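You operate a simulated robot arm through the tools that you are given. There is no shell and no other tool. Be economical: measure what you need, move in short steps, check, and stop when the job is done.

You are at the controls of a simulated robot arm. One attempt, no reset.

Task
Take the gold plaque and put it on the wall end of the long desk. Put the cream can on the green mat. Take the tiny brown box and put it in the inside of the long green tray. Take the white brick on the end of the beige bench and put it away on the wide black mat. Take the dark grey cube and leave it on the long desk behind the black case. Do these in any order. Set down upright: cream can.

The check looks at the end state, three seconds after you hand in, the way a careful person would. Anything else that was tipped, shoved, dropped, spilled or broken makes it a failure.

Robot
A 7-joint arm with a four-finger gripper on a trunk, on a base that drives. Base frame: it is fixed to the floor where the robot stands at the start and does not move with it; the origin is under the middle of the robot, x ahead of it, y to its left, z up. Lengths are in mm, angles in degrees, forces in N, time in s.
Its first joint turns from -69.0 to 172.0 degrees. Places, roughly: cream can (5x5x6 cm) [600, -2100, 800]; dark grey cube (4x4x3 cm) [-900, -3700, 1000]; gold plaque (11x6x3 cm) [500, -100, 800]; green mat [600, -600, 800]; inside of the long green tray (19x26 cm) [760, 2180, 800]; long desk behind the black case (22x20 cm) [-3860, -380, 800]; tiny brown box (5x4x3 cm) [700, -2100, 800]; wall end of the long desk (26x18 cm) [-3480, 1900, 800]; white brick (6x8x5 cm) [800, -2100, 800]; wide black mat (40x19 cm) [720, 1440, 800]. Payload 3.67 kg.
The TCP is the grasp point between the finger pads, 28 mm short of the fingertips. In the tool frame z runs along the fingers and y along their closing line. Largest opening 112 mm; the body of the gripper starts 73 mm behind the TCP.
Orientation is that of the tool frame in the base frame, as a unit quaternion [w, x, y, z]. With the fingers straight down and closing along the base's y, the tool's x points along the base's -x, its y along +y and its z along -z.

Tools
- The arm moves only by the tool drive_tool. Its argument "moves" is a list of rows, each a list of 7 numbers: the opening, from 0 (shut) to 1 (fully open), then the shift along the tool's x, y, z in mm, then the turn, a rotation vector about the tool's x, y, z in degrees. In form: [[hand, x, y, z, wx, wy, wz], ...]. A call has 1 to 8 rows; each row shifts and turns the commanded pose from where the row before left it, along the tool's axes as they then stand. Each row takes 0.2 s and may step no farther than 50 mm and 8.6 degrees from the row before; otherwise, or with a gripper value out of range, the whole call is refused. Where a pose cannot be reached the arm comes as near as it can. A force on the tool above 40 N (or 10 N above the force at the start of the call, whichever is more), or a blocked arm, ends the call early, and 0.2 s more pass. The fingers move at their own pace and stop on an object; they squeeze with about 35 N. The grip force told is the motor's: it shows also when the fingers shut on nothing. Time passes only in rows, and 0.2 s behind the last, so rows that do not move let the fingers close. It gives the time, the measured TCP pose, the force on the tool (base axes), the opening and the grip force at its end, in the units of the frame above (readings bear some noise), with the torque about the TCP (base axes, N m) and any sound that the robot's microphone picked up, and new pictures: "pictures" is both (left out), scene, wrist or none.
- Cameras (640 x 400 px; columns grow to the right, rows downward): "scene" is now at [97.2, -57.2, 1259.8]; the picture's right is [-0.72, -0.70, -0.00], its down [-0.38, 0.40, -0.83] and it looks along [0.58, -0.60, -0.55] (base axes); focal length 250 px, centre (320, 200). "wrist" rides on the gripper at [60, -18, -104] in the tool frame; the picture's right is [0.29, 0.96, 0.00], its down [-0.80, 0.24, -0.55] and it looks along [-0.53, 0.16, 0.83] (tool axes); focal length 234 px, centre (320, 200). There is no depth. A picture from a camera that has moved, and an enlarged one, comes with that camera's place and axes in the base frame and with its lens. The place of the scene camera against the robot may be out by one fixed shift of up to 25 mm in any direction.
- raise_lower(by): slides the trunk up (or, below 0, down) by that many mm; the arm and the scene camera ride with it, the base frame stays. It gives what a move gives, with no picture.
- drive_base(legs): drives the robot by 1 to 6 legs, each [ahead, turn to the left] in mm and degrees, along the robot's own axes; the way and the turn of a leg run together, so that a leg with both is an arc; at most 1500 mm and 180 degrees a leg. The arm and the cameras ride along, it lands a little off, and it stops where it bumps. It gives what a move gives, and a new picture of the scene camera.
- pan_tilt(pan, tilt): turns the head with the scene camera to pan (to the left, within 86 degrees either way) and tilt (down, from -29 to 69), counted from straight ahead of the robot. It gives what a move gives, and a new picture of the scene camera.
- zoom(camera, box): a new picture of the part [left, top, right, bottom] of that camera's present view, enlarged. The clock stands still meanwhile.
- close_job(): hands the job in; it is judged then, once.

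Work in short steps. Places have to be worked out from the pictures, the camera data and where the tool is seen: move nearer, look again, correct. Check each grasp and each placing, and mend what went wrong. You have 165 turns and 260 pictures in all, those below and enlarged ones among them. Open the gripper and draw the arm clear of the work before you hand the job in, unless the task says otherwise; then end with one line.

The tools are called after "Call:" as a command line: name --pt "numbers of a row" for each row, then --argument value for the rest, lists and objects as JSON in quotes. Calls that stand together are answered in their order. drive_tool: Moves the arm, as the interface text tells. Its arguments: {"type":"object","properties":{"moves":{"type":"array"},"pictures":{"type":"string","enum":["both","scene","wrist","none"]}},"required":["moves"]} The other tools are called the same way: raise_lower (by) slides the trunk up or down; drive_base (legs) drives the base; pan_tilt (pan, tilt) turns the head that bears the scene camera; zoom (camera, box) takes an enlarged picture of a part of a camera's view; close_job () hands the job in.

At the start:

```text
time_s: 0.0
tcp_pos: [358.0, -539.9, 988.3]
tool_rot: [-0.003, 0.027, 0.999, 0.026]
force: [-0.3, 0.0, 0.2]
ft_torque: [-0.03, 0.02, 0.01]
grip_width: 112.0
finger_force: 0.1
trunk travel left (down, up): [-400.0, 440.0]
robot x, y, heading: [-5.3, 1.4, -0.3]
head pan, tilt: [-45.8, 33.4]
```

scene: 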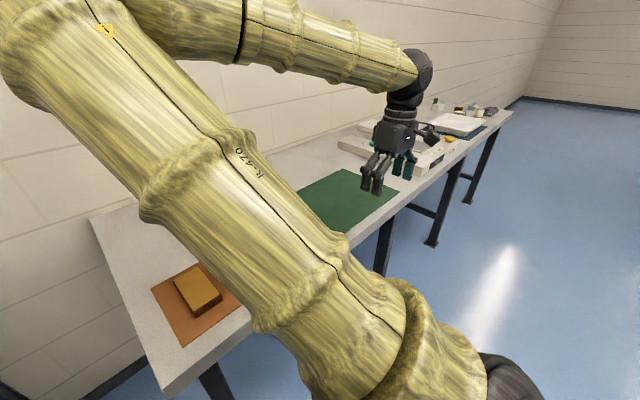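
wrist: 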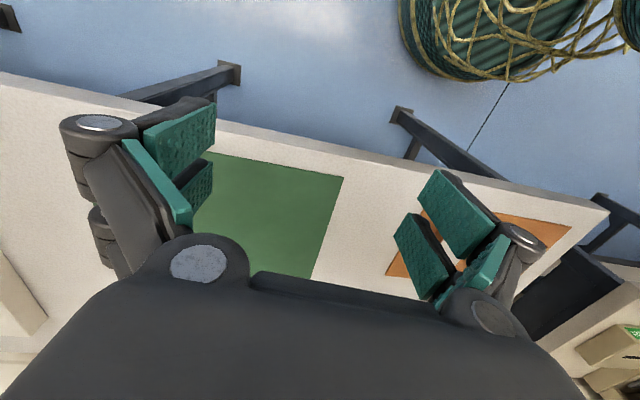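

The scene shows the beige bench running along y, with the gold plaque on an orange mat. I look around with the head first to learn the surroundings.

Call:
pan_tilt --pan 20 --tilt 30

Call:
pan_tilt --pan 85 --tilt 25

Call:
pan_tilt --pan -85 --tilt 25

```text
time_s: 1.4
tcp_pos: [356.2, -541.4, 987.2]
tool_rot: [-0.003, 0.028, 0.999, 0.027]
force: [-0.6, -0.1, 0.2]
ft_torque: [-0.01, 0.02, 0.0]
grip_width: 112.0
finger_force: 0.0
trunk travel left (down, up): [-400.0, 440.0]
robot x, y, heading: [0.1, -1.0, -0.1]
head pan, tilt: [20.0, 30.0]
camera scene: at [120.2, 37.4, 1265.3], right [0.34, -0.94, 0.0], down [-0.47, -0.17, -0.87], along [0.81, 0.3, -0.5], focal length 250 px, centre (320, 200)
```

scene: 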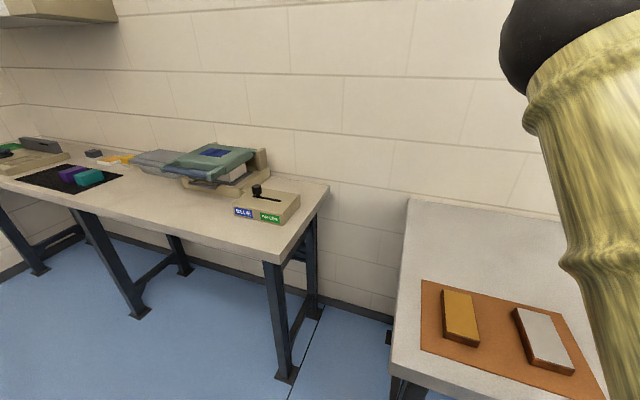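

```text
time_s: 2.7
tcp_pos: [357.1, -542.4, 987.0]
tool_rot: [-0.004, 0.027, 0.999, 0.028]
force: [-0.7, 0.3, -0.2]
ft_torque: [0.01, -0.01, -0.02]
grip_width: 112.2
finger_force: 0.1
trunk travel left (down, up): [-400.0, 440.0]
robot x, y, heading: [3.1, 2.6, -0.0]
head pan, tilt: [85.0, 25.0]
camera scene: at [43.3, 98.3, 1273.3], right [1.0, -0.09, 0.0], down [-0.04, -0.42, -0.91], along [0.08, 0.9, -0.42], focal length 250 px, centre (320, 200)
```

scene: 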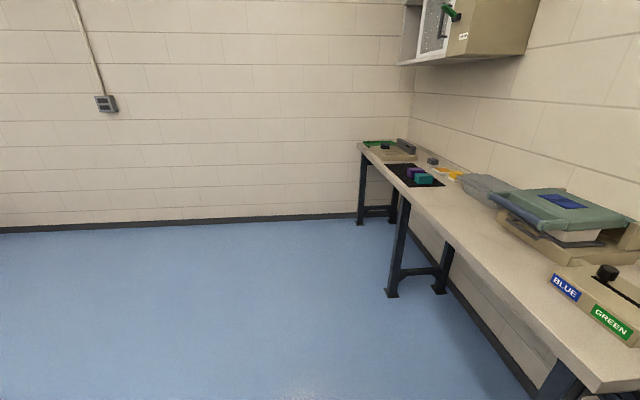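

```text
time_s: 5.3
tcp_pos: [357.0, -541.0, 986.8]
tool_rot: [-0.004, 0.027, 0.999, 0.027]
force: [0.0, 0.3, 0.8]
ft_torque: [0.03, -0.01, -0.02]
grip_width: 112.1
finger_force: 0.0
trunk travel left (down, up): [-400.0, 440.0]
robot x, y, heading: [-2.0, 0.3, 0.1]
head pan, tilt: [-85.0, 25.0]
camera scene: at [43.3, -85.3, 1273.2], right [-1.0, -0.09, 0.0], down [-0.04, 0.42, -0.91], along [0.08, -0.9, -0.42], focal length 250 px, centre (320, 200)
```

scene: 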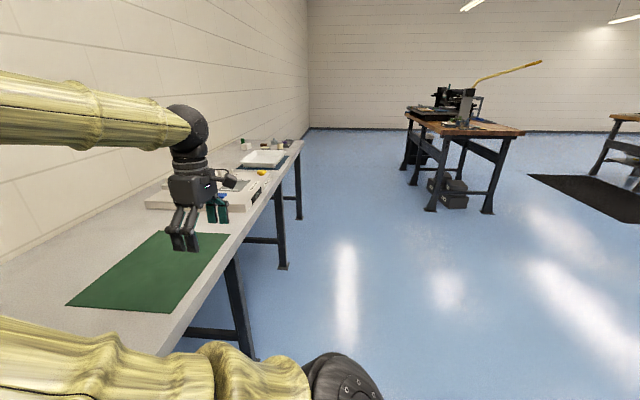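

The plaque lies near (504,-100) with its long side along x, so closing along y suits it. I move over it and level the tool, then check with the wrist camera.

Call:
drive_tool --pt "1 -15 46 0 1 0 -1" --pt "1 -15 46 0 1 0 -1" --pt "1 -15 46 0 1 0 -1" --pt "1 -15 46 0 0 0 0" --pt "1 -15 46 0 0 0 0" --pt "1 -15 46 0 0 0 0" --pt "1 -15 46 0 0 0 0" --pt "1 -15 46 0 0 0 0" --pictures "none"

Call:
drive_tool --pt "1 -10 30 0 0 0 0" --pt "1 0 20 0 0 0 0" --pt "1 0 0 0 0 0 0" --pictures "wrist"

Call:
pan_tilt --pan 0 --tilt 45

```text
time_s: 5.8
tcp_pos: [352.9, -489.5, 842.9]
tool_rot: [-0.24, 0.038, 0.97, 0.012]
force: [-0.5, 0.2, -1.1]
ft_torque: [0.01, -0.02, 0.01]
grip_width: 112.2
finger_force: 0.0
trunk travel left (down, up): [-400.0, 440.0]
robot x, y, heading: [6.7, 0.1, 0.2]
head pan, tilt: [-85.0, 25.0]
stopped in row 2: the arm was blocked; the commanded pose is now the measured one
```

```text
time_s: 6.5
tcp_pos: [338.6, -446.9, 789.5]
tool_rot: [-0.314, 0.051, 0.948, 0.019]
force: [-0.4, 0.0, -0.7]
ft_torque: [0.03, -0.02, -0.02]
grip_width: 111.9
finger_force: 0.0
trunk travel left (down, up): [-400.0, 440.0]
robot x, y, heading: [-1.1, 0.6, 0.1]
head pan, tilt: [-85.0, 25.0]
stopped in row 3: the arm was blocked; the commanded pose is now the measured one
camera wrist: at [350.9, -465.2, 908.9], right [-0.13, 0.98, 0.18], down [0.99, 0.13, -0.03], along [-0.05, 0.17, -0.98], focal length 234 px, centre (320, 200)
```

wrist: 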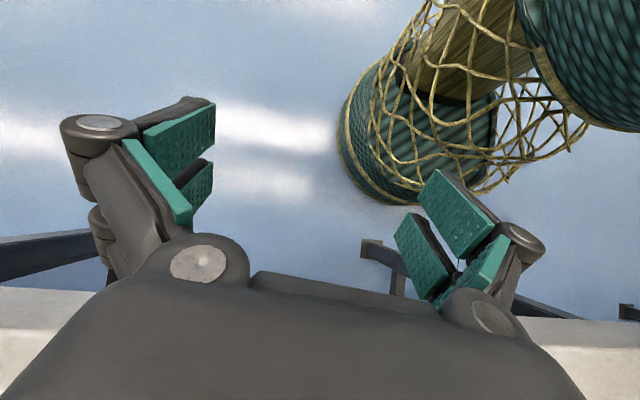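

```text
time_s: 8.1
tcp_pos: [340.3, -444.9, 791.0]
tool_rot: [-0.314, 0.052, 0.948, 0.019]
force: [0.4, -0.2, 0.6]
ft_torque: [0.01, 0.0, 0.02]
grip_width: 111.9
finger_force: 0.1
trunk travel left (down, up): [-400.0, 440.0]
robot x, y, heading: [-3.2, 0.4, -0.1]
head pan, tilt: [0.0, 45.0]
camera scene: at [116.2, 6.4, 1242.6], right [0.0, -1.0, 0.0], down [-0.71, 0.0, -0.71], along [0.71, 0.0, -0.71], focal length 250 px, centre (320, 200)
```

scene: 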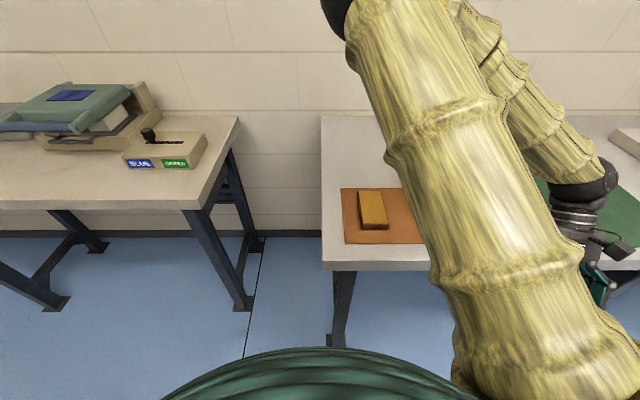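

The arm ran into a joint limit and folded the hand inwards. I lift straight up first in small steps while turning the tool back toward vertical.

Call:
drive_tool --pt "1 24 0 -32 0 0 0" --pt "1 24 0 -32 0 0 0" --pt "1 24 0 -32 0 0 0" --pt "1 24 0 -32 0 0 0" --pictures "none"

```text
time_s: 8.9
tcp_pos: [317.4, -451.6, 840.6]
tool_rot: [-0.403, 0.063, 0.913, 0.025]
force: [-0.4, -0.3, 0.3]
ft_torque: [0.02, 0.02, 0.03]
grip_width: 112.0
finger_force: 0.1
trunk travel left (down, up): [-400.0, 440.0]
robot x, y, heading: [2.5, 1.5, -0.1]
head pan, tilt: [0.0, 45.0]
stopped in row 3: the arm was blocked; the commanded pose is now the measured one
```

Still limited: the hand is too close to the shoulder for its height. I raise the trunk, then move out (+x, −y) while turning the tool back down.

Call:
raise_lower --by 150

Call:
drive_tool --pt "1 -23 -8 -22 0 -6 0" --pt "1 -23 -8 -22 0 -6 0" --pt "1 -23 -8 -22 0 -6 0" --pt "1 -23 -8 -22 0 -6 0" --pictures "scene"

```text
time_s: 10.7
tcp_pos: [318.0, -451.6, 989.9]
tool_rot: [-0.403, 0.062, 0.913, 0.025]
force: [-0.9, 0.2, -0.5]
ft_torque: [0.02, 0.02, 0.0]
grip_width: 112.1
finger_force: 0.0
trunk travel left (down, up): [-550.0, 290.0]
robot x, y, heading: [-2.5, -0.8, -0.4]
head pan, tilt: [0.0, 45.0]
```

```text
time_s: 11.7
tcp_pos: [438.5, -499.6, 1004.9]
tool_rot: [-0.203, 0.065, 0.977, 0.009]
force: [0.1, -0.5, -0.2]
ft_torque: [0.03, -0.01, 0.0]
grip_width: 111.8
finger_force: 0.1
trunk travel left (down, up): [-550.0, 290.0]
robot x, y, heading: [1.6, -0.7, -0.2]
head pan, tilt: [0.0, 45.0]
camera scene: at [116.1, 6.0, 1392.6], right [0.0, -1.0, 0.0], down [-0.71, 0.0, -0.71], along [0.71, 0.0, -0.71], focal length 250 px, centre (320, 200)
```

scene: 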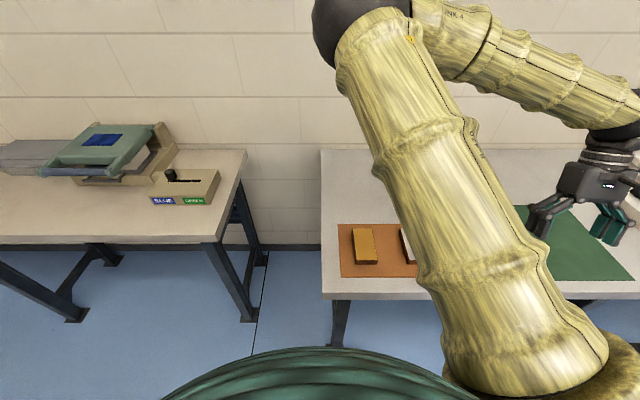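

That works. I continue to vertical, then swing toward the plaque in +y.

Call:
drive_tool --pt "1 0 30 0 0 -6 -2" --pt "1 0 30 0 0 -6 -2" --pt "1 0 30 0 0 -6 -2" --pt "1 0 30 0 0 -5.5 -1" --pictures "none"

Call:
drive_tool --pt "1 0 40 0 0 0 0" --pt "1 0 40 0 0 0 0" --pt "1 0 40 0 0 0 0" --pt "1 0 40 0 0 0 0" --pictures "scene"

```text
time_s: 12.3
tcp_pos: [403.9, -450.1, 918.3]
tool_rot: [-0.219, 0.047, 0.974, 0.014]
force: [-0.4, 0.0, 0.0]
ft_torque: [0.0, -0.04, 0.0]
grip_width: 111.8
finger_force: 0.0
trunk travel left (down, up): [-550.0, 290.0]
robot x, y, heading: [2.8, 0.7, -0.2]
head pan, tilt: [0.0, 45.0]
stopped in row 3: the arm was blocked; the commanded pose is now the measured one
```

```text
time_s: 12.9
tcp_pos: [366.9, -375.0, 853.2]
tool_rot: [-0.314, 0.061, 0.947, 0.018]
force: [0.2, 0.8, -0.2]
ft_torque: [-0.01, 0.0, 0.01]
grip_width: 112.0
finger_force: 0.0
trunk travel left (down, up): [-550.0, 290.0]
robot x, y, heading: [-0.8, -0.5, -0.2]
head pan, tilt: [0.0, 45.0]
stopped in row 3: the arm was blocked; the commanded pose is now the measured one
camera scene: at [116.4, 6.3, 1392.6], right [0.0, -1.0, 0.0], down [-0.71, 0.0, -0.71], along [0.71, 0.0, -0.71], focal length 250 px, centre (320, 200)
```

scene: 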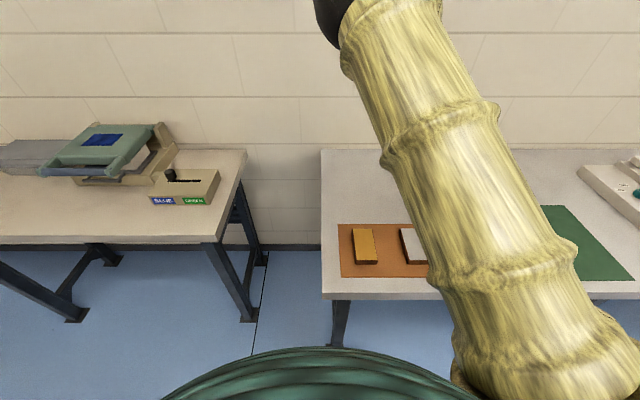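

The shoulder hardly turns when the hand is close in. I go outward and up while straightening, and then swing left at a larger radius.

Call:
drive_tool --pt "1 -20 0 -38 0 -6 0" --pt "1 -25 0 -35 0 -6 0" --pt "1 -30 0 -30 0 -6 0" --pt "1 -35 0 -25 0 -6 0" --pt "1 -40 0 -15 0 -6 0" --pt "1 -40 0 -5 0 -6 -2" --pictures "scene"

```text
time_s: 14.6
tcp_pos: [589.0, -423.2, 889.0]
tool_rot: [-0.036, 0.063, 0.997, 0.01]
force: [-0.4, -0.9, -0.5]
ft_torque: [0.06, 0.06, -0.01]
grip_width: 112.1
finger_force: 0.0
trunk travel left (down, up): [-550.0, 290.0]
robot x, y, heading: [-1.4, -2.1, -0.0]
head pan, tilt: [0.0, 45.0]
stopped in row 6: the arm was blocked; the commanded pose is now the measured one
camera scene: at [116.4, 5.9, 1392.6], right [0.0, -1.0, 0.0], down [-0.71, 0.0, -0.71], along [0.71, 0.0, -0.71], focal length 250 px, centre (320, 200)
```

scene: 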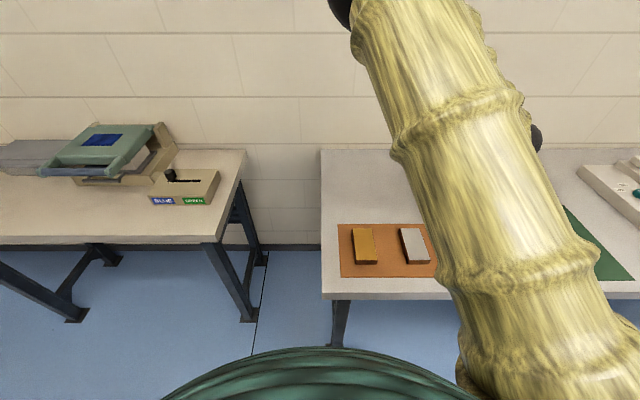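

Now nearly vertical at (589,-423,889). I swing left in small steps.

Call:
drive_tool --pt "1 0 25 0 0 0 0" --pt "1 0 25 0 0 0 0" --pt "1 0 25 0 0 0 0" --pt "1 0 25 0 0 0 0" --pictures "none"

```text
time_s: 15.4
tcp_pos: [562.7, -355.0, 814.5]
tool_rot: [-0.105, 0.077, 0.991, 0.01]
force: [-3.7, 3.4, 19.0]
ft_torque: [1.11, -0.56, 0.3]
grip_width: 112.6
finger_force: 0.1
trunk travel left (down, up): [-550.0, 290.0]
robot x, y, heading: [1.1, 0.2, 0.3]
head pan, tilt: [0.0, 45.0]
stopped in row 4: the arm was blocked; the commanded pose is now the measured one
```

The tool sank to the bench top. I raise the trunk to clear it and look at the arm's own shape.

Call:
raise_lower --by 150

Call:
pan_tilt --pan -50 --tilt 20

Call:
pan_tilt --pan -30 --tilt 69

```text
time_s: 17.2
tcp_pos: [562.8, -356.6, 963.5]
tool_rot: [-0.106, 0.076, 0.991, 0.008]
force: [0.7, 0.2, -0.3]
ft_torque: [0.0, -0.03, -0.02]
grip_width: 111.8
finger_force: 0.0
trunk travel left (down, up): [-700.0, 140.0]
robot x, y, heading: [-2.9, -0.8, 0.1]
head pan, tilt: [0.0, 45.0]
```

```text
time_s: 18.4
tcp_pos: [563.7, -354.6, 963.9]
tool_rot: [-0.106, 0.077, 0.991, 0.009]
force: [-0.4, -0.4, -0.6]
ft_torque: [0.0, -0.01, -0.03]
grip_width: 112.0
finger_force: 0.1
trunk travel left (down, up): [-700.0, 140.0]
robot x, y, heading: [1.2, -1.0, -0.1]
head pan, tilt: [-50.0, 20.0]
camera scene: at [95.0, -64.8, 1581.3], right [-0.77, -0.64, 0.0], down [-0.22, 0.26, -0.94], along [0.6, -0.72, -0.34], focal length 250 px, centre (320, 200)
```

scene: 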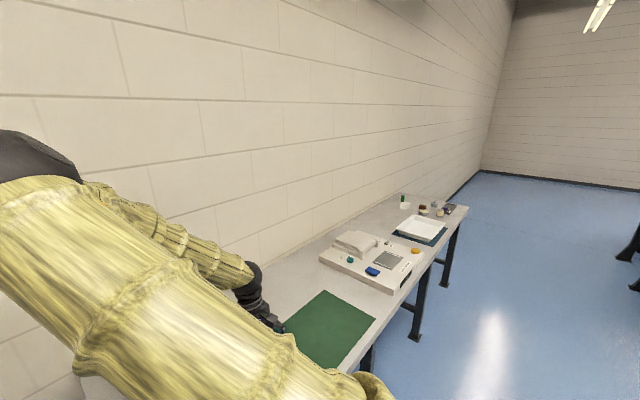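

```text
time_s: 19.5
tcp_pos: [563.3, -355.4, 963.4]
tool_rot: [-0.105, 0.077, 0.991, 0.009]
force: [0.4, -0.3, -0.8]
ft_torque: [-0.01, -0.01, -0.04]
grip_width: 112.2
finger_force: 0.1
trunk travel left (down, up): [-700.0, 140.0]
robot x, y, heading: [4.8, -2.0, -0.2]
head pan, tilt: [-30.0, 68.8]
camera scene: at [83.6, -21.5, 1513.8], right [-0.5, -0.87, 0.0], down [-0.81, 0.47, -0.36], along [0.31, -0.18, -0.93], focal length 250 px, centre (320, 200)
```

scene: 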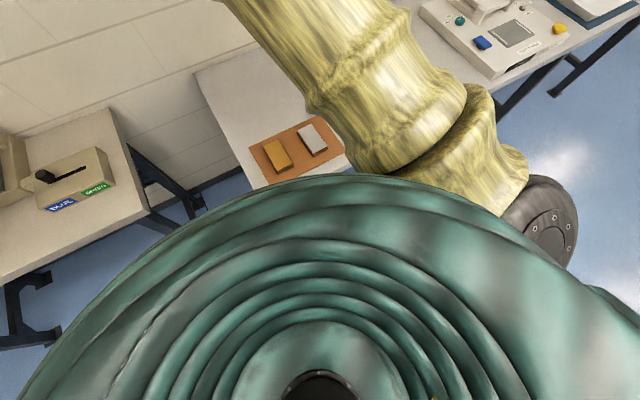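

The arm's shoulder sits at the far right of the body. A pure arc about the robot's upright axis (turning the yaw with it) should need only the first joint, so I try that.

Call:
drive_tool --pt "1 -16.4 43.2 -3.5 0.84 0 -3.9" --pt "1 -16.4 43.2 -3.5 0.84 0 -3.9" --pt "1 -16.4 43.2 -3.5 0.84 0 -3.9" --pt "1 -16.4 43.2 -3.5 0.84 0 -3.9" --pictures "scene"

```text
time_s: 20.6
tcp_pos: [596.3, -199.3, 891.9]
tool_rot: [-0.175, -0.048, 0.983, 0.005]
force: [0.3, 0.2, -0.3]
ft_torque: [-0.01, -0.02, -0.01]
grip_width: 112.1
finger_force: 0.0
trunk travel left (down, up): [-700.0, 140.0]
robot x, y, heading: [-2.1, 1.2, 0.4]
head pan, tilt: [-30.0, 68.8]
stopped in row 4: the arm was blocked; the commanded pose is now the measured one
camera scene: at [83.6, -21.3, 1513.8], right [-0.5, -0.87, 0.0], down [-0.81, 0.47, -0.36], along [0.31, -0.18, -0.93], focal length 250 px, centre (320, 200)
```

scene: 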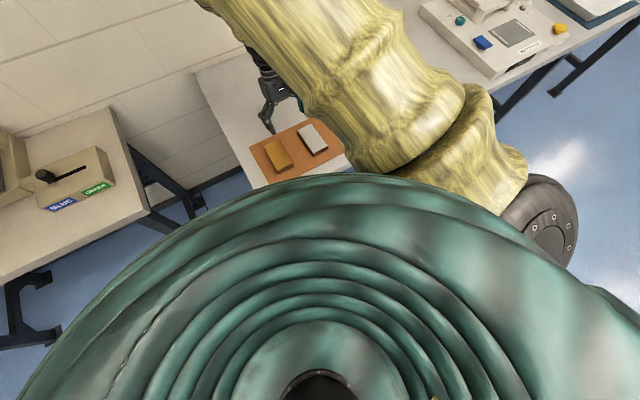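

The error looks like a pitch joint lagging rather than the first joint. I test with slow small steps, going up and outward, to see whether it tracks.

Call:
drive_tool --pt "1 3 0 -10 0 -1 0" --pt "1 3 0 -10 0 -1 0" --pt "1 3 0 -10 0 -1 0" --pt "1 3 0 -10 0 -1 0" --pt "1 3 0 -10 0 -1 0" --pt "1 0 0 0 0 0 0" --pictures "none"

```text
time_s: 22.2
tcp_pos: [564.2, -208.5, 893.2]
tool_rot: [-0.179, -0.034, 0.983, 0.018]
force: [-0.3, -0.3, -0.2]
ft_torque: [0.01, 0.01, 0.02]
grip_width: 112.1
finger_force: 0.0
trunk travel left (down, up): [-700.0, 140.0]
robot x, y, heading: [-0.5, -0.2, 0.0]
head pan, tilt: [-30.0, 68.8]
stopped in row 6: the arm was blocked; the commanded pose is now the measured one
```

I compare the shoulder with the first picture by looking from the same head angles.

Call:
pan_tilt --pan -45.8 --tilt 33.4

```text
time_s: 23.2
tcp_pos: [564.4, -208.5, 893.6]
tool_rot: [-0.178, -0.036, 0.983, 0.018]
force: [-0.1, 0.0, 0.6]
ft_torque: [0.0, -0.01, -0.02]
grip_width: 111.8
finger_force: 0.1
trunk travel left (down, up): [-700.0, 140.0]
robot x, y, heading: [-1.3, 3.5, -0.0]
head pan, tilt: [-45.8, 33.4]
camera scene: at [97.1, -57.1, 1559.8], right [-0.72, -0.7, 0.0], down [-0.38, 0.4, -0.83], along [0.58, -0.6, -0.55], focal length 250 px, centre (320, 200)
```

scene: 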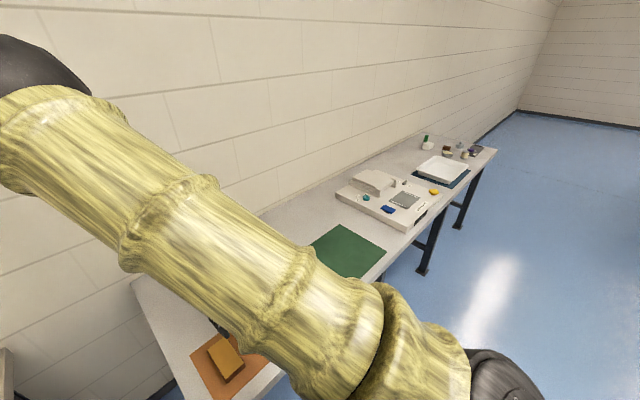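

My reading: the upper arm stands up close beside the head, so raising it or swinging it left jams. I extend outward, which lowers the upper arm away from the head, and level the tool at the same time.

Call:
drive_tool --pt "1 -20.5 -1.2 -16 0 -2.5 0" --pt "1 -21 -1.2 -15 0 -2.5 0" --pt "1 -22 -1 -14 0 -2.5 0" --pt "1 -22 -1 -13 0 -2.5 0" --pt "1 -23 0 -12 0 -2.5 0" --pt "1 -24 0 -11 0 -2.5 0" --pt "1 -25 0 -10 0 -2.5 0" --pt "1 -25 0 -8 0 -2.5 0" --pictures "scene"

```text
time_s: 25.0
tcp_pos: [767.4, -209.5, 952.2]
tool_rot: [-0.005, -0.023, 0.999, 0.031]
force: [0.1, -0.3, 0.0]
ft_torque: [-0.02, 0.0, 0.06]
grip_width: 112.0
finger_force: 0.1
trunk travel left (down, up): [-700.0, 140.0]
robot x, y, heading: [-0.2, 1.9, -0.2]
head pan, tilt: [-45.8, 33.4]
camera scene: at [97.8, -57.0, 1559.8], right [-0.72, -0.7, 0.0], down [-0.38, 0.39, -0.83], along [0.58, -0.6, -0.55], focal length 250 px, centre (320, 200)
```

scene: 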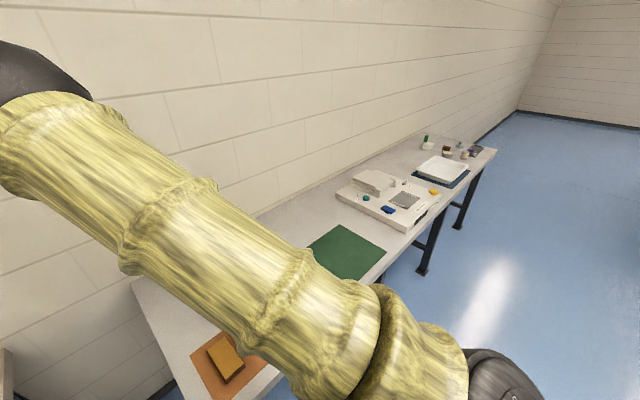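

Tracking was perfect going outward. Now I try an arc to the left at this radius.

Call:
drive_tool --pt "1 -11.8 39.8 2.4 0 0.2 -3" --pt "1 -11.8 39.8 2.4 0 0.2 -3" --pt "1 -11.8 39.8 2.4 0 0.2 -3" --pictures "scene"

```text
time_s: 26.0
tcp_pos: [781.3, -92.6, 930.4]
tool_rot: [-0.023, -0.099, 0.994, 0.03]
force: [-1.2, -0.1, 0.6]
ft_torque: [0.05, 0.0, -0.01]
grip_width: 112.0
finger_force: 0.0
trunk travel left (down, up): [-700.0, 140.0]
robot x, y, heading: [-0.8, -1.5, -0.2]
head pan, tilt: [-45.8, 33.4]
stopped in row 3: the arm was blocked; the commanded pose is now the measured one
camera scene: at [96.7, -58.5, 1559.9], right [-0.72, -0.7, 0.0], down [-0.38, 0.4, -0.83], along [0.58, -0.6, -0.55], focal length 250 px, centre (320, 200)
```

scene: 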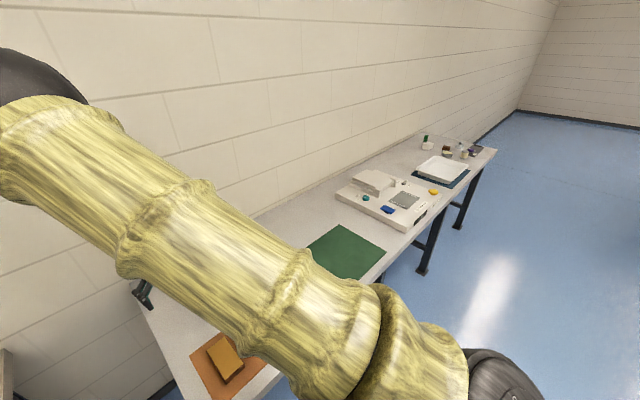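

The upper arm doesn't budge to the left; perhaps the head itself is in its way. I pan the head far left and retry the arc.

Call:
pan_tilt --pan 80 --tilt 30

Call:
drive_tool --pt "1 -6 30 0 0 0 -2" --pt "1 -6 30 0 0 0 -2" --pt "1 -6 30 0 0 0 -2" --pt "1 0 0 0 0 0 0" --pictures "none"

Call:
pan_tilt --pan -45.8 --tilt 33.4

```text
time_s: 28.1
tcp_pos: [781.7, -91.3, 930.4]
tool_rot: [-0.023, -0.098, 0.995, 0.029]
force: [-0.2, -0.5, -0.7]
ft_torque: [-0.02, -0.02, 0.0]
grip_width: 111.8
finger_force: 0.1
trunk travel left (down, up): [-700.0, 140.0]
robot x, y, heading: [-0.1, -1.4, 0.1]
head pan, tilt: [80.0, 30.0]
camera scene: at [51.1, 95.7, 1565.3], right [0.98, -0.18, 0.0], down [-0.09, -0.49, -0.87], along [0.15, 0.85, -0.5], focal length 250 px, centre (320, 200)
```

scene: 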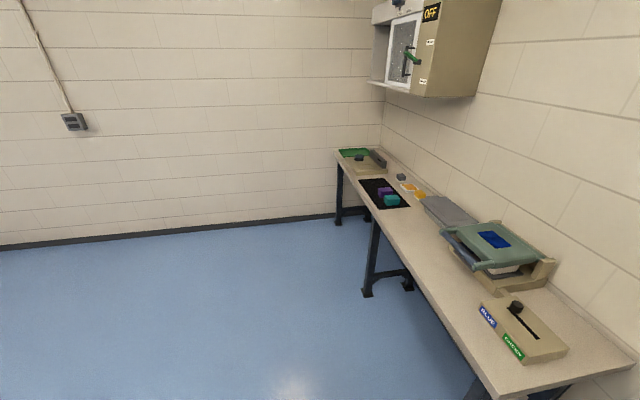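

```text
time_s: 29.1
tcp_pos: [775.6, -7.5, 920.0]
tool_rot: [-0.031, -0.14, 0.989, 0.036]
force: [-1.0, -0.5, 0.1]
ft_torque: [0.0, 0.0, -0.01]
grip_width: 112.1
finger_force: 0.0
trunk travel left (down, up): [-700.0, 140.0]
robot x, y, heading: [0.7, 0.0, -0.1]
head pan, tilt: [80.0, 30.0]
```

```text
time_s: 31.1
tcp_pos: [776.9, -3.4, 926.9]
tool_rot: [-0.027, -0.14, 0.989, 0.039]
force: [-0.3, 0.3, -0.7]
ft_torque: [0.01, 0.02, 0.0]
grip_width: 112.1
finger_force: 0.0
trunk travel left (down, up): [-700.0, 140.0]
robot x, y, heading: [-2.2, -4.9, 0.1]
head pan, tilt: [-45.8, 33.4]
camera scene: at [97.2, -57.0, 1559.9], right [-0.72, -0.7, 0.0], down [-0.38, 0.39, -0.83], along [0.58, -0.6, -0.55], focal length 250 px, centre (320, 200)
```

scene: 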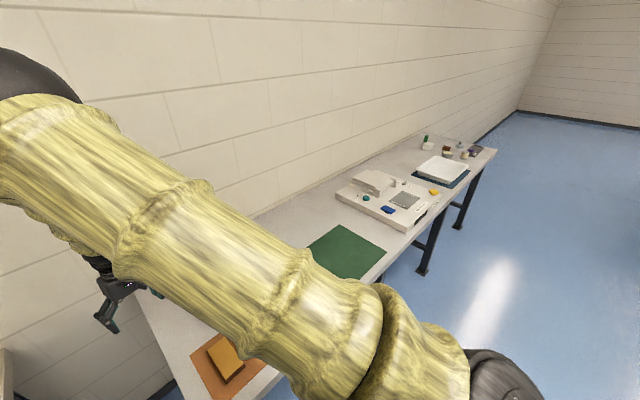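

Slower steps weren't blocked, so joint speed seems to be the limit. I now move slowly inward toward the plaque, turning the yaw back.

Call:
drive_tool --pt "1 18 -2 0 0 0 1" --pt "1 18 -2 0 0 0 1" --pt "1 18 -3 0 0 0 1" --pt "1 18 -3 0 0 0 1" --pt "1 18 -4 0 0 0 1" --pt "1 18 -4 0 0 0 1" --pt "1 18 -5 0 0 0 1" --pt "1 18 -5 0 0 0 1" --pictures "none"

Call:
pan_tilt --pan 0 --tilt 50

```text
time_s: 32.7
tcp_pos: [625.0, -58.1, 859.9]
tool_rot: [-0.092, -0.078, 0.992, 0.044]
force: [0.2, -0.9, -1.1]
ft_torque: [0.02, 0.01, 0.01]
grip_width: 111.7
finger_force: 0.2
trunk travel left (down, up): [-700.0, 140.0]
robot x, y, heading: [2.1, 2.7, 0.1]
head pan, tilt: [-45.8, 33.4]
stopped in row 7: the arm was blocked; the commanded pose is now the measured one
```

```text
time_s: 33.8
tcp_pos: [625.8, -58.2, 859.1]
tool_rot: [-0.091, -0.078, 0.992, 0.044]
force: [0.2, -0.7, 0.4]
ft_torque: [0.01, 0.01, -0.02]
grip_width: 112.2
finger_force: 0.0
trunk travel left (down, up): [-700.0, 140.0]
robot x, y, heading: [1.5, -0.6, 0.0]
head pan, tilt: [0.0, 50.0]
camera scene: at [112.2, 6.6, 1535.7], right [0.0, -1.0, 0.0], down [-0.77, 0.0, -0.64], along [0.64, 0.0, -0.77], focal length 250 px, centre (320, 200)
```

scene: 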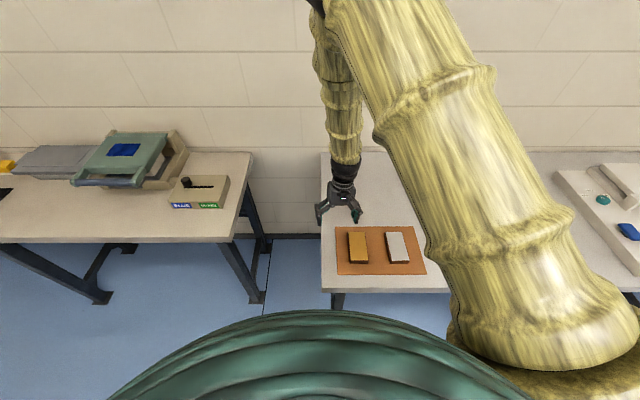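

The shoulder is the weak point, but extension works well. I'll use base and trunk for the coarse motion: back off so the plaque sits about 750 mm ahead, then extend and level the hand.

Call:
drive_base --legs '[[-240, 0]]'

Call:
drive_tool --pt "1 -18 -6 -8 0 -1.5 1.2" --pt "1 -18 -6 -8 0 -1.5 1.2" --pt "1 -18 -6 -8 0 -1.5 1.2" --pt "1 -18 -6 -6 0 -1.5 1.2" --pt "1 -18 -6 -6 0 -1.5 1.2" --pt "1 -18 -6 -5 0 -1.5 1.2" --pt "1 -18 -6 -4 0 -1.5 1.2" --pt "1 0 0 0 0 0 1" --pictures "both"

```text
time_s: 35.6
tcp_pos: [378.2, -64.3, 861.4]
tool_rot: [-0.09, -0.073, 0.992, 0.044]
force: [-0.5, 0.4, 0.6]
ft_torque: [-0.01, -0.02, 0.01]
grip_width: 112.2
finger_force: 0.1
trunk travel left (down, up): [-700.0, 140.0]
robot x, y, heading: [-249.6, 3.3, -0.8]
head pan, tilt: [0.0, 50.0]
camera scene: at [-135.9, 6.8, 1535.9], right [-0.01, -1.0, 0.0], down [-0.77, 0.01, -0.64], along [0.64, -0.01, -0.77], focal length 250 px, centre (320, 200)
```

scene: 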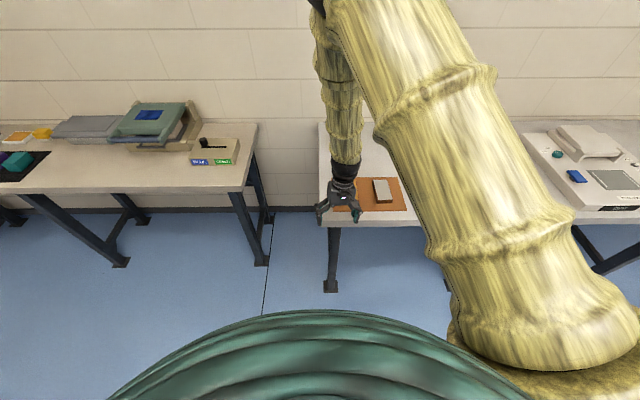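

```text
time_s: 37.4
tcp_pos: [511.9, -103.2, 888.5]
tool_rot: [-0.004, 0.019, 0.999, 0.047]
force: [0.7, 0.3, -0.3]
ft_torque: [0.02, -0.01, 0.06]
grip_width: 112.1
finger_force: 0.0
trunk travel left (down, up): [-700.0, 140.0]
robot x, y, heading: [-245.4, 0.5, -0.6]
head pan, tilt: [0.0, 50.0]
camera scene: at [-134.4, 6.9, 1535.7], right [-0.01, -1.0, 0.0], down [-0.77, 0.01, -0.64], along [0.64, -0.01, -0.77], focal length 250 px, centre (320, 200)
camera wrist: at [452.1, -127.8, 990.7], right [-0.25, 0.96, 0.09], down [0.81, 0.16, 0.57], along [0.53, 0.22, -0.82], focal length 234 px, centre (320, 200)
```

scene: 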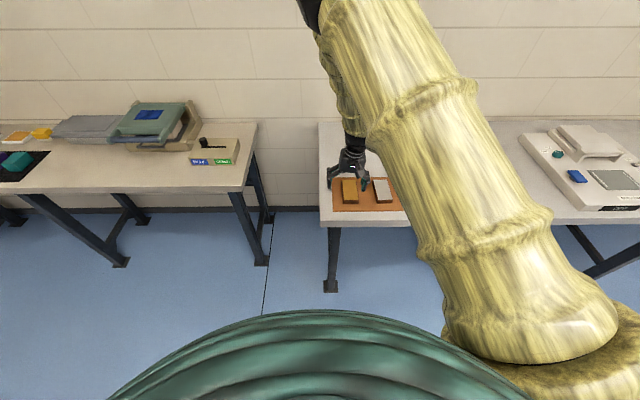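
wrist: 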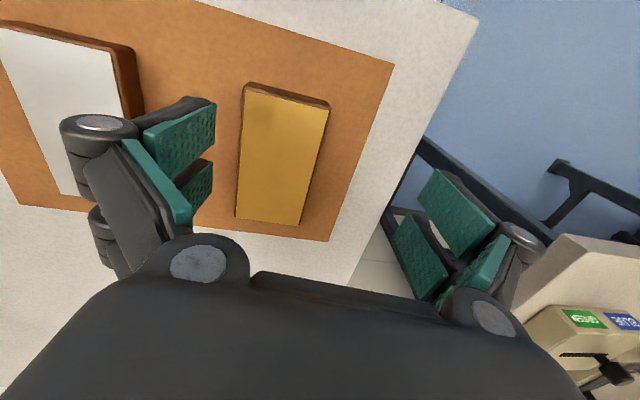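

The hand is vertical near the plaque, whose centre I judge at about (534,-123), top near 827. I align in position, yaw and tilt.

Call:
drive_tool --pt "0.85 -7 -7 0 1.8 0 -1.3" --pt "0.85 -7 -7 0 1.8 0 -1.3" --pt "0.85 -7 -7 0 1.8 0 -1.3" --pt "0.85 0 0 0 0 0 0" --pictures "wrist"

```text
time_s: 38.4
tcp_pos: [531.4, -120.9, 886.9]
tool_rot: [-0.002, -0.019, 1.0, -0.003]
force: [0.5, 0.3, -0.3]
ft_torque: [0.01, -0.02, -0.01]
grip_width: 95.1
finger_force: 0.1
trunk travel left (down, up): [-700.0, 140.0]
robot x, y, heading: [-244.7, 2.7, -0.7]
head pan, tilt: [0.0, 50.0]
camera wrist: at [473.5, -139.3, 990.2], right [-0.33, 0.94, 0.0], down [0.79, 0.28, 0.55], along [0.52, 0.18, -0.84], focal length 234 px, centre (320, 200)
```

wrist: 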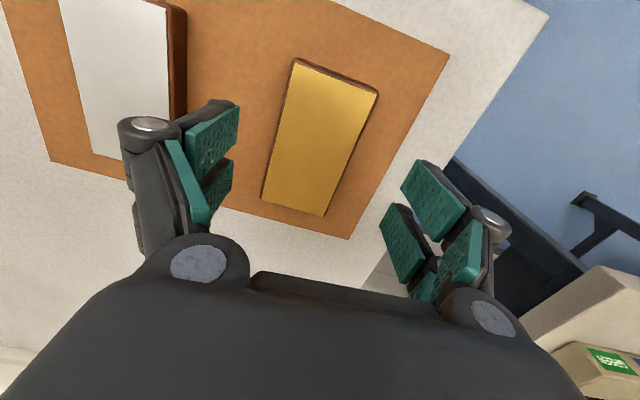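

Plaque centre is now estimated at (537,-124), well aligned. I nudge a few mm and lower with the trunk so the tips go just above the bench.

Call:
drive_tool --pt "0.85 -6 -4 0 0 0 0" --pt "0.85 0 0 0 0 0 0" --pictures "none"

Call:
raise_lower --by -45

Call:
zoom --camera "wrist" --box '[0, 0, 640, 400]'

```text
time_s: 39.0
tcp_pos: [538.1, -123.0, 886.7]
tool_rot: [-0.002, -0.022, 1.0, -0.003]
force: [-0.1, -0.3, 0.1]
ft_torque: [0.02, -0.02, 0.05]
grip_width: 95.4
finger_force: 0.0
trunk travel left (down, up): [-700.0, 140.0]
robot x, y, heading: [-249.0, -0.9, -0.6]
head pan, tilt: [0.0, 50.0]
```

```text
time_s: 39.9
tcp_pos: [538.6, -123.5, 841.5]
tool_rot: [-0.001, -0.02, 1.0, -0.001]
force: [-0.3, -0.4, 0.3]
ft_torque: [0.01, 0.0, -0.01]
grip_width: 95.3
finger_force: 0.0
trunk travel left (down, up): [-655.0, 185.0]
robot x, y, heading: [-246.9, 0.5, -0.4]
head pan, tilt: [0.0, 50.0]
```

```text
1.00 times, centred on (320, 200) of wrist (not enlarged: the box is as wide or as high as the picture)
camera zoom: at [479.6, -142.1, 945.3], right [-0.33, 0.94, 0.0], down [0.79, 0.28, 0.55], along [0.52, 0.18, -0.84], focal length 234 px, centre (320, 200)
```

zoom: 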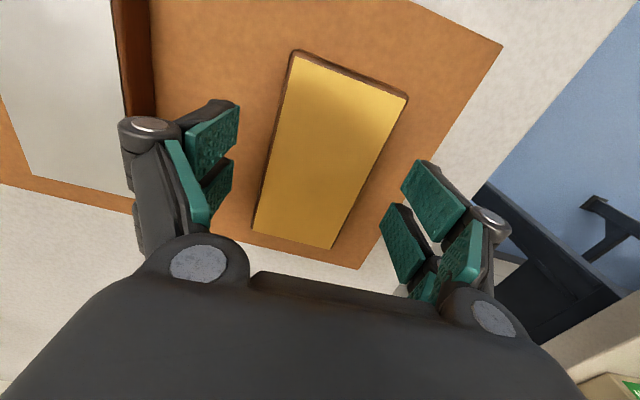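

Well centred between the fingers. I go down the last bit with small arm steps, which stop on contact, then close.

Call:
drive_tool --pt "0.85 0 0 4 0 0 0" --pt "0.85 0 0 4 0 0 0" --pt "0.85 0 0 2 0 0 0" --pictures "none"

Call:
drive_tool --pt "0 0 0 0 0 0 0" --pt "0 0 0 0 0 0 0" --pt "0 0 0 0 0 0 0" --pictures "wrist"

```text
time_s: 40.7
tcp_pos: [539.0, -123.7, 829.9]
tool_rot: [-0.001, -0.02, 1.0, -0.002]
force: [0.0, -0.4, -0.1]
ft_torque: [-0.02, -0.01, 0.0]
grip_width: 95.3
finger_force: 0.1
trunk travel left (down, up): [-655.0, 185.0]
robot x, y, heading: [-242.8, 2.3, -0.5]
head pan, tilt: [0.0, 50.0]
```

```text
time_s: 41.5
tcp_pos: [539.2, -124.4, 830.9]
tool_rot: [-0.001, -0.021, 1.0, -0.002]
force: [1.6, -0.7, 1.2]
ft_torque: [-0.16, -0.05, 0.04]
grip_width: 59.6
finger_force: 34.8
trunk travel left (down, up): [-655.0, 185.0]
robot x, y, heading: [-247.0, 1.2, -0.7]
head pan, tilt: [0.0, 50.0]
camera wrist: at [480.2, -142.5, 934.1], right [-0.33, 0.94, 0.0], down [0.79, 0.28, 0.55], along [0.52, 0.18, -0.84], focal length 234 px, centre (320, 200)
```

wrist: 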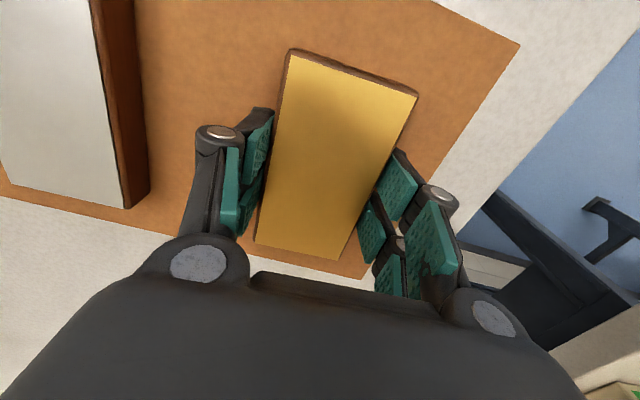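

Plaque is held at 59.6 mm. I lift it with the trunk and then turn left (that side is clear at this height), to look toward the long desk.

Call:
raise_lower --by 130

Call:
drive_base --legs '[[-150, 0], [0, 120]]'

Call:
pan_tilt --pan 45 --tilt 15

```text
time_s: 43.0
tcp_pos: [538.3, -124.0, 959.7]
tool_rot: [-0.003, -0.021, 1.0, -0.002]
force: [1.3, -0.8, -2.2]
ft_torque: [0.0, -0.02, -0.01]
grip_width: 59.3
finger_force: 34.7
trunk travel left (down, up): [-785.0, 55.0]
robot x, y, heading: [-247.8, 1.0, -0.7]
head pan, tilt: [0.0, 50.0]
```

```text
time_s: 49.2
tcp_pos: [-599.4, 772.9, 960.0]
tool_rot: [-0.002, 0.85, -0.527, 0.003]
force: [-0.7, 0.2, -1.6]
ft_torque: [-0.01, 0.0, -0.03]
grip_width: 59.5
finger_force: 35.1
trunk travel left (down, up): [-785.0, 55.0]
robot x, y, heading: [-390.4, 5.1, 113.5]
head pan, tilt: [0.0, 50.0]
camera scene: at [-458.6, 127.5, 1620.7], right [0.92, 0.4, 0.0], down [0.3, -0.7, -0.64], along [-0.25, 0.59, -0.77], focal length 250 px, centre (320, 200)
```

scene: 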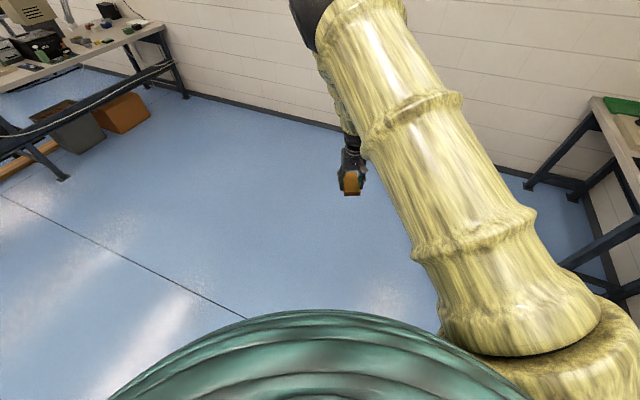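

```text
time_s: 50.3
tcp_pos: [-599.8, 771.7, 959.9]
tool_rot: [-0.002, 0.85, -0.527, 0.002]
force: [-0.5, 0.0, -2.0]
ft_torque: [-0.01, -0.03, 0.0]
grip_width: 59.6
finger_force: 35.2
trunk travel left (down, up): [-785.0, 55.0]
robot x, y, heading: [-393.7, 3.1, 113.5]
head pan, tilt: [45.0, 15.0]
camera scene: at [-514.7, 91.4, 1674.4], right [0.37, 0.93, 0.0], down [0.24, -0.1, -0.97], along [-0.9, 0.36, -0.26], focal length 250 px, centre (320, 200)
```

scene: 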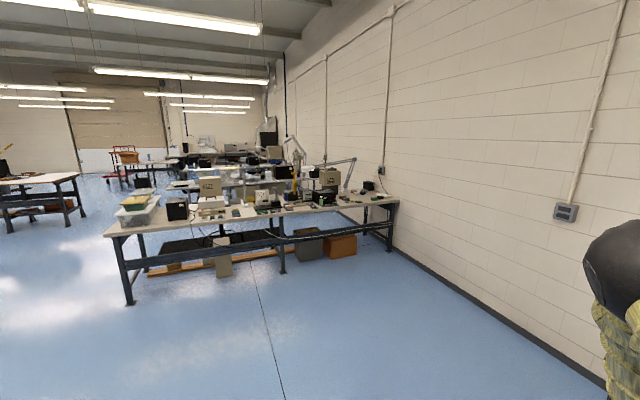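

The long desk is visible ahead-left. I zoom in to see its layout and the wall end.

Call:
zoom --camera "scene" --box '[100, 130, 420, 310]'

```text
2.00 times, centred on (260, 220) of scene
camera zoom: at [-514.7, 91.4, 1674.4], right [0.37, 0.93, 0.0], down [0.24, -0.1, -0.97], along [-0.9, 0.36, -0.26], focal length 501 px, centre (440, 160)
```

zoom: 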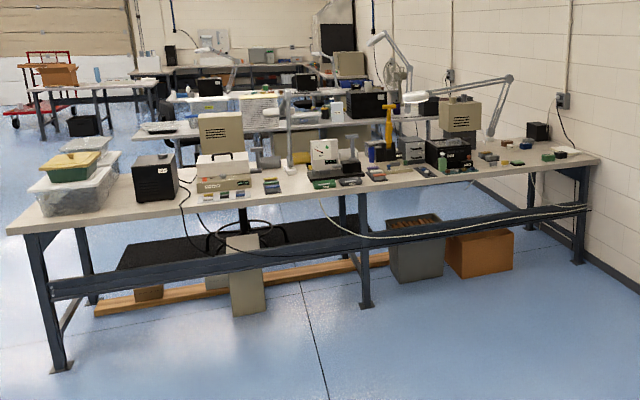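

Desk front edge is near x=-3135, running y from -910 to 2300; the wall end spot (-3480,1900) is about 345 mm in. I drive to a waypoint in front, then recheck.

Call:
drive_base --legs '[[0, 30], [1300, 0]]'

```text
time_s: 58.3
tcp_pos: [-2010.9, 1336.4, 960.0]
tool_rot: [-0.002, 0.959, -0.282, 0.004]
force: [0.1, 0.8, -1.6]
ft_torque: [0.01, 0.01, 0.0]
grip_width: 59.9
finger_force: 34.5
trunk travel left (down, up): [-785.0, 55.0]
robot x, y, heading: [-1438.3, 780.6, 144.3]
head pan, tilt: [45.0, 15.0]
camera scene: at [-1588.9, 803.4, 1674.4], right [-0.16, 0.99, 0.0], down [0.26, 0.04, -0.97], along [-0.95, -0.15, -0.26], focal length 250 px, centre (320, 200)
```

scene: 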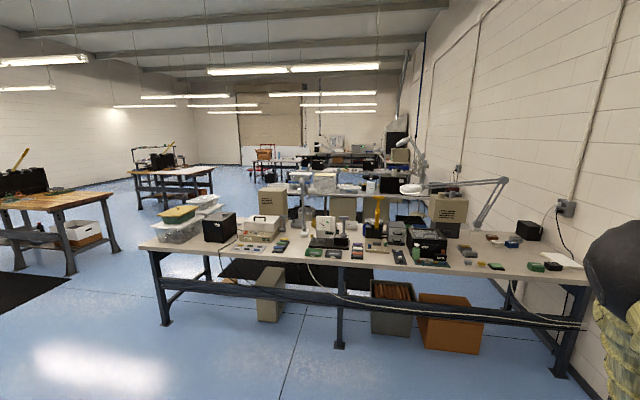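

I'll approach at about heading 147 and finish around 168 so the hand stays away from the wall.

Call:
drive_base --legs '[[0, 3], [1150, 0], [0, 19]]'

Call:
pan_tilt --pan -5 --tilt 38

```text
time_s: 65.6
tcp_pos: [-3131.6, 1711.0, 960.1]
tool_rot: [-0.003, 0.995, -0.101, 0.003]
force: [-0.1, 0.3, -2.0]
ft_torque: [0.01, 0.0, 0.02]
grip_width: 59.2
finger_force: 35.0
trunk travel left (down, up): [-785.0, 55.0]
robot x, y, heading: [-2401.4, 1403.8, 165.4]
head pan, tilt: [45.0, 15.0]
camera scene: at [-2543.5, 1374.3, 1674.4], right [-0.51, 0.86, 0.0], down [0.22, 0.13, -0.97], along [-0.83, -0.49, -0.26], focal length 250 px, centre (320, 200)
```

scene: 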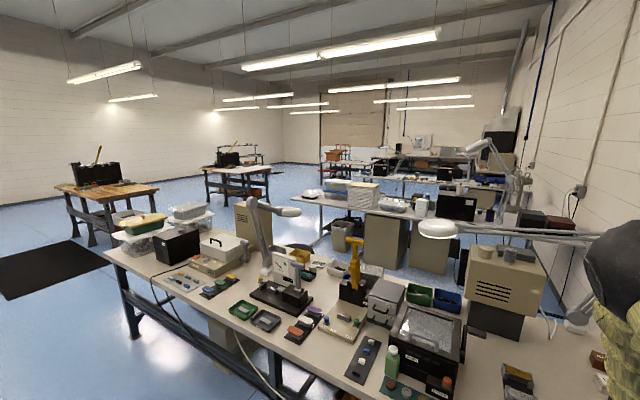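

```text
time_s: 66.7
tcp_pos: [-3130.0, 1712.9, 960.5]
tool_rot: [-0.003, 0.995, -0.101, 0.002]
force: [-0.9, -0.7, -1.6]
ft_torque: [0.03, -0.05, -0.01]
grip_width: 59.6
finger_force: 35.1
trunk travel left (down, up): [-785.0, 55.0]
robot x, y, heading: [-2396.4, 1402.7, 165.4]
head pan, tilt: [-5.0, 38.0]
camera scene: at [-2543.8, 1451.2, 1637.9], right [0.33, 0.94, 0.0], down [0.58, -0.21, -0.79], along [-0.74, 0.26, -0.62], focal length 250 px, centre (320, 200)
```

scene: 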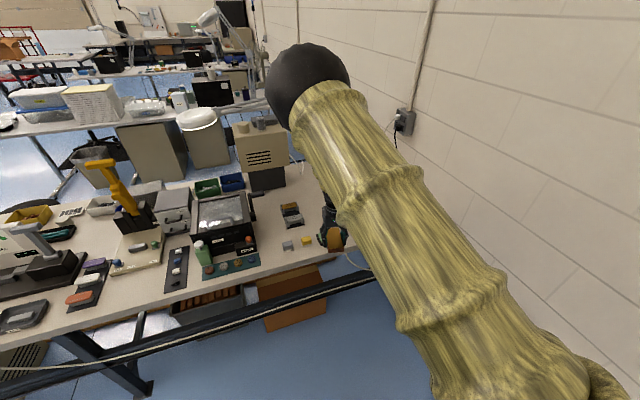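

The arm hides part of the wall end. I look with the wrist camera and zoom in past the arm.

Call:
zoom --camera "wrist" --box '[0, 0, 640, 400]'

Call:
pan_tilt --pan -60 --tilt 30

Call:
pan_tilt --pan 30 --tilt 28

```text
1.00 times, centred on (320, 200) of wrist (not enlarged: the box is as wide or as high as the picture)
camera zoom: at [-3069.3, 1718.5, 1063.9], right [0.09, -1.0, 0.0], down [-0.83, -0.08, 0.55], along [-0.55, -0.05, -0.84], focal length 234 px, centre (320, 200)
```

zoom: 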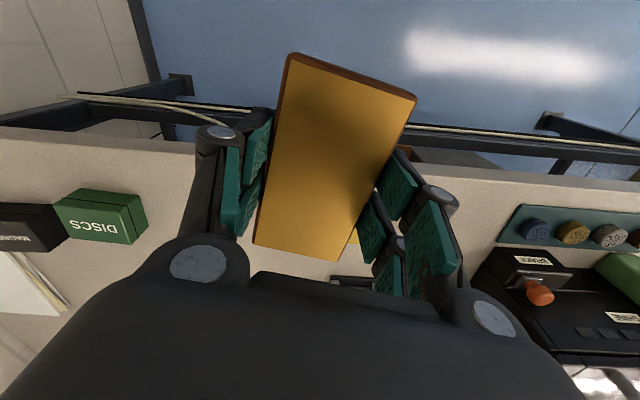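

```text
time_s: 68.0
tcp_pos: [-3131.2, 1712.8, 960.0]
tool_rot: [-0.002, 0.995, -0.1, 0.003]
force: [0.1, 1.1, -1.4]
ft_torque: [0.0, 0.03, 0.01]
grip_width: 59.7
finger_force: 35.3
trunk travel left (down, up): [-785.0, 55.0]
robot x, y, heading: [-2395.5, 1403.9, 165.5]
head pan, tilt: [-60.0, 30.0]
camera scene: at [-2486.7, 1509.5, 1650.2], right [0.96, 0.27, 0.0], down [0.13, -0.48, -0.87], along [-0.23, 0.83, -0.5], focal length 250 px, centre (320, 200)
```

scene: 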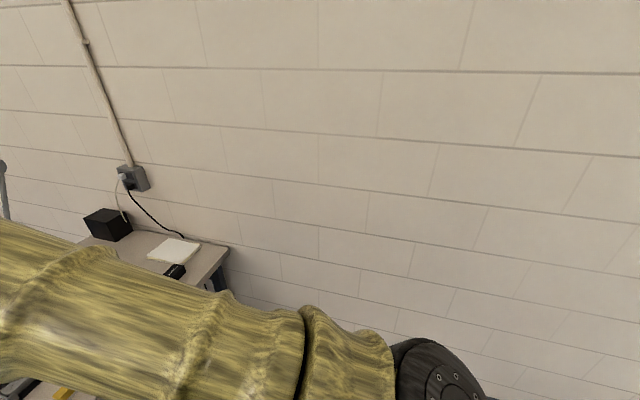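

```text
time_s: 69.6
tcp_pos: [-3131.6, 1712.5, 961.1]
tool_rot: [-0.002, 0.995, -0.1, 0.002]
force: [-0.3, -0.1, -2.4]
ft_torque: [-0.04, -0.01, 0.02]
grip_width: 59.7
finger_force: 35.3
trunk travel left (down, up): [-785.0, 55.0]
robot x, y, heading: [-2396.7, 1401.8, 165.4]
head pan, tilt: [30.0, 28.0]
camera scene: at [-2550.4, 1398.1, 1653.4], right [-0.27, 0.96, 0.0], down [0.45, 0.12, -0.88], along [-0.85, -0.24, -0.47], focal length 250 px, centre (320, 200)
```

scene: 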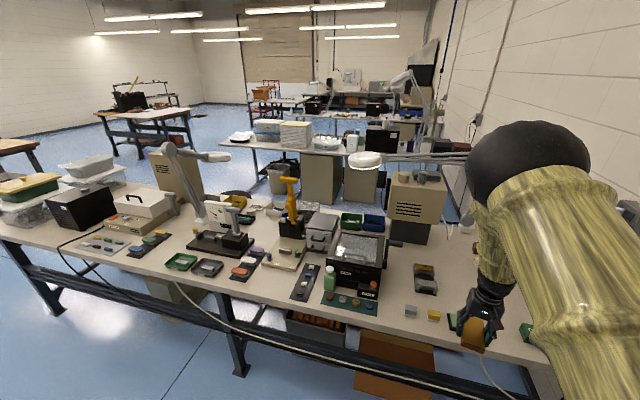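

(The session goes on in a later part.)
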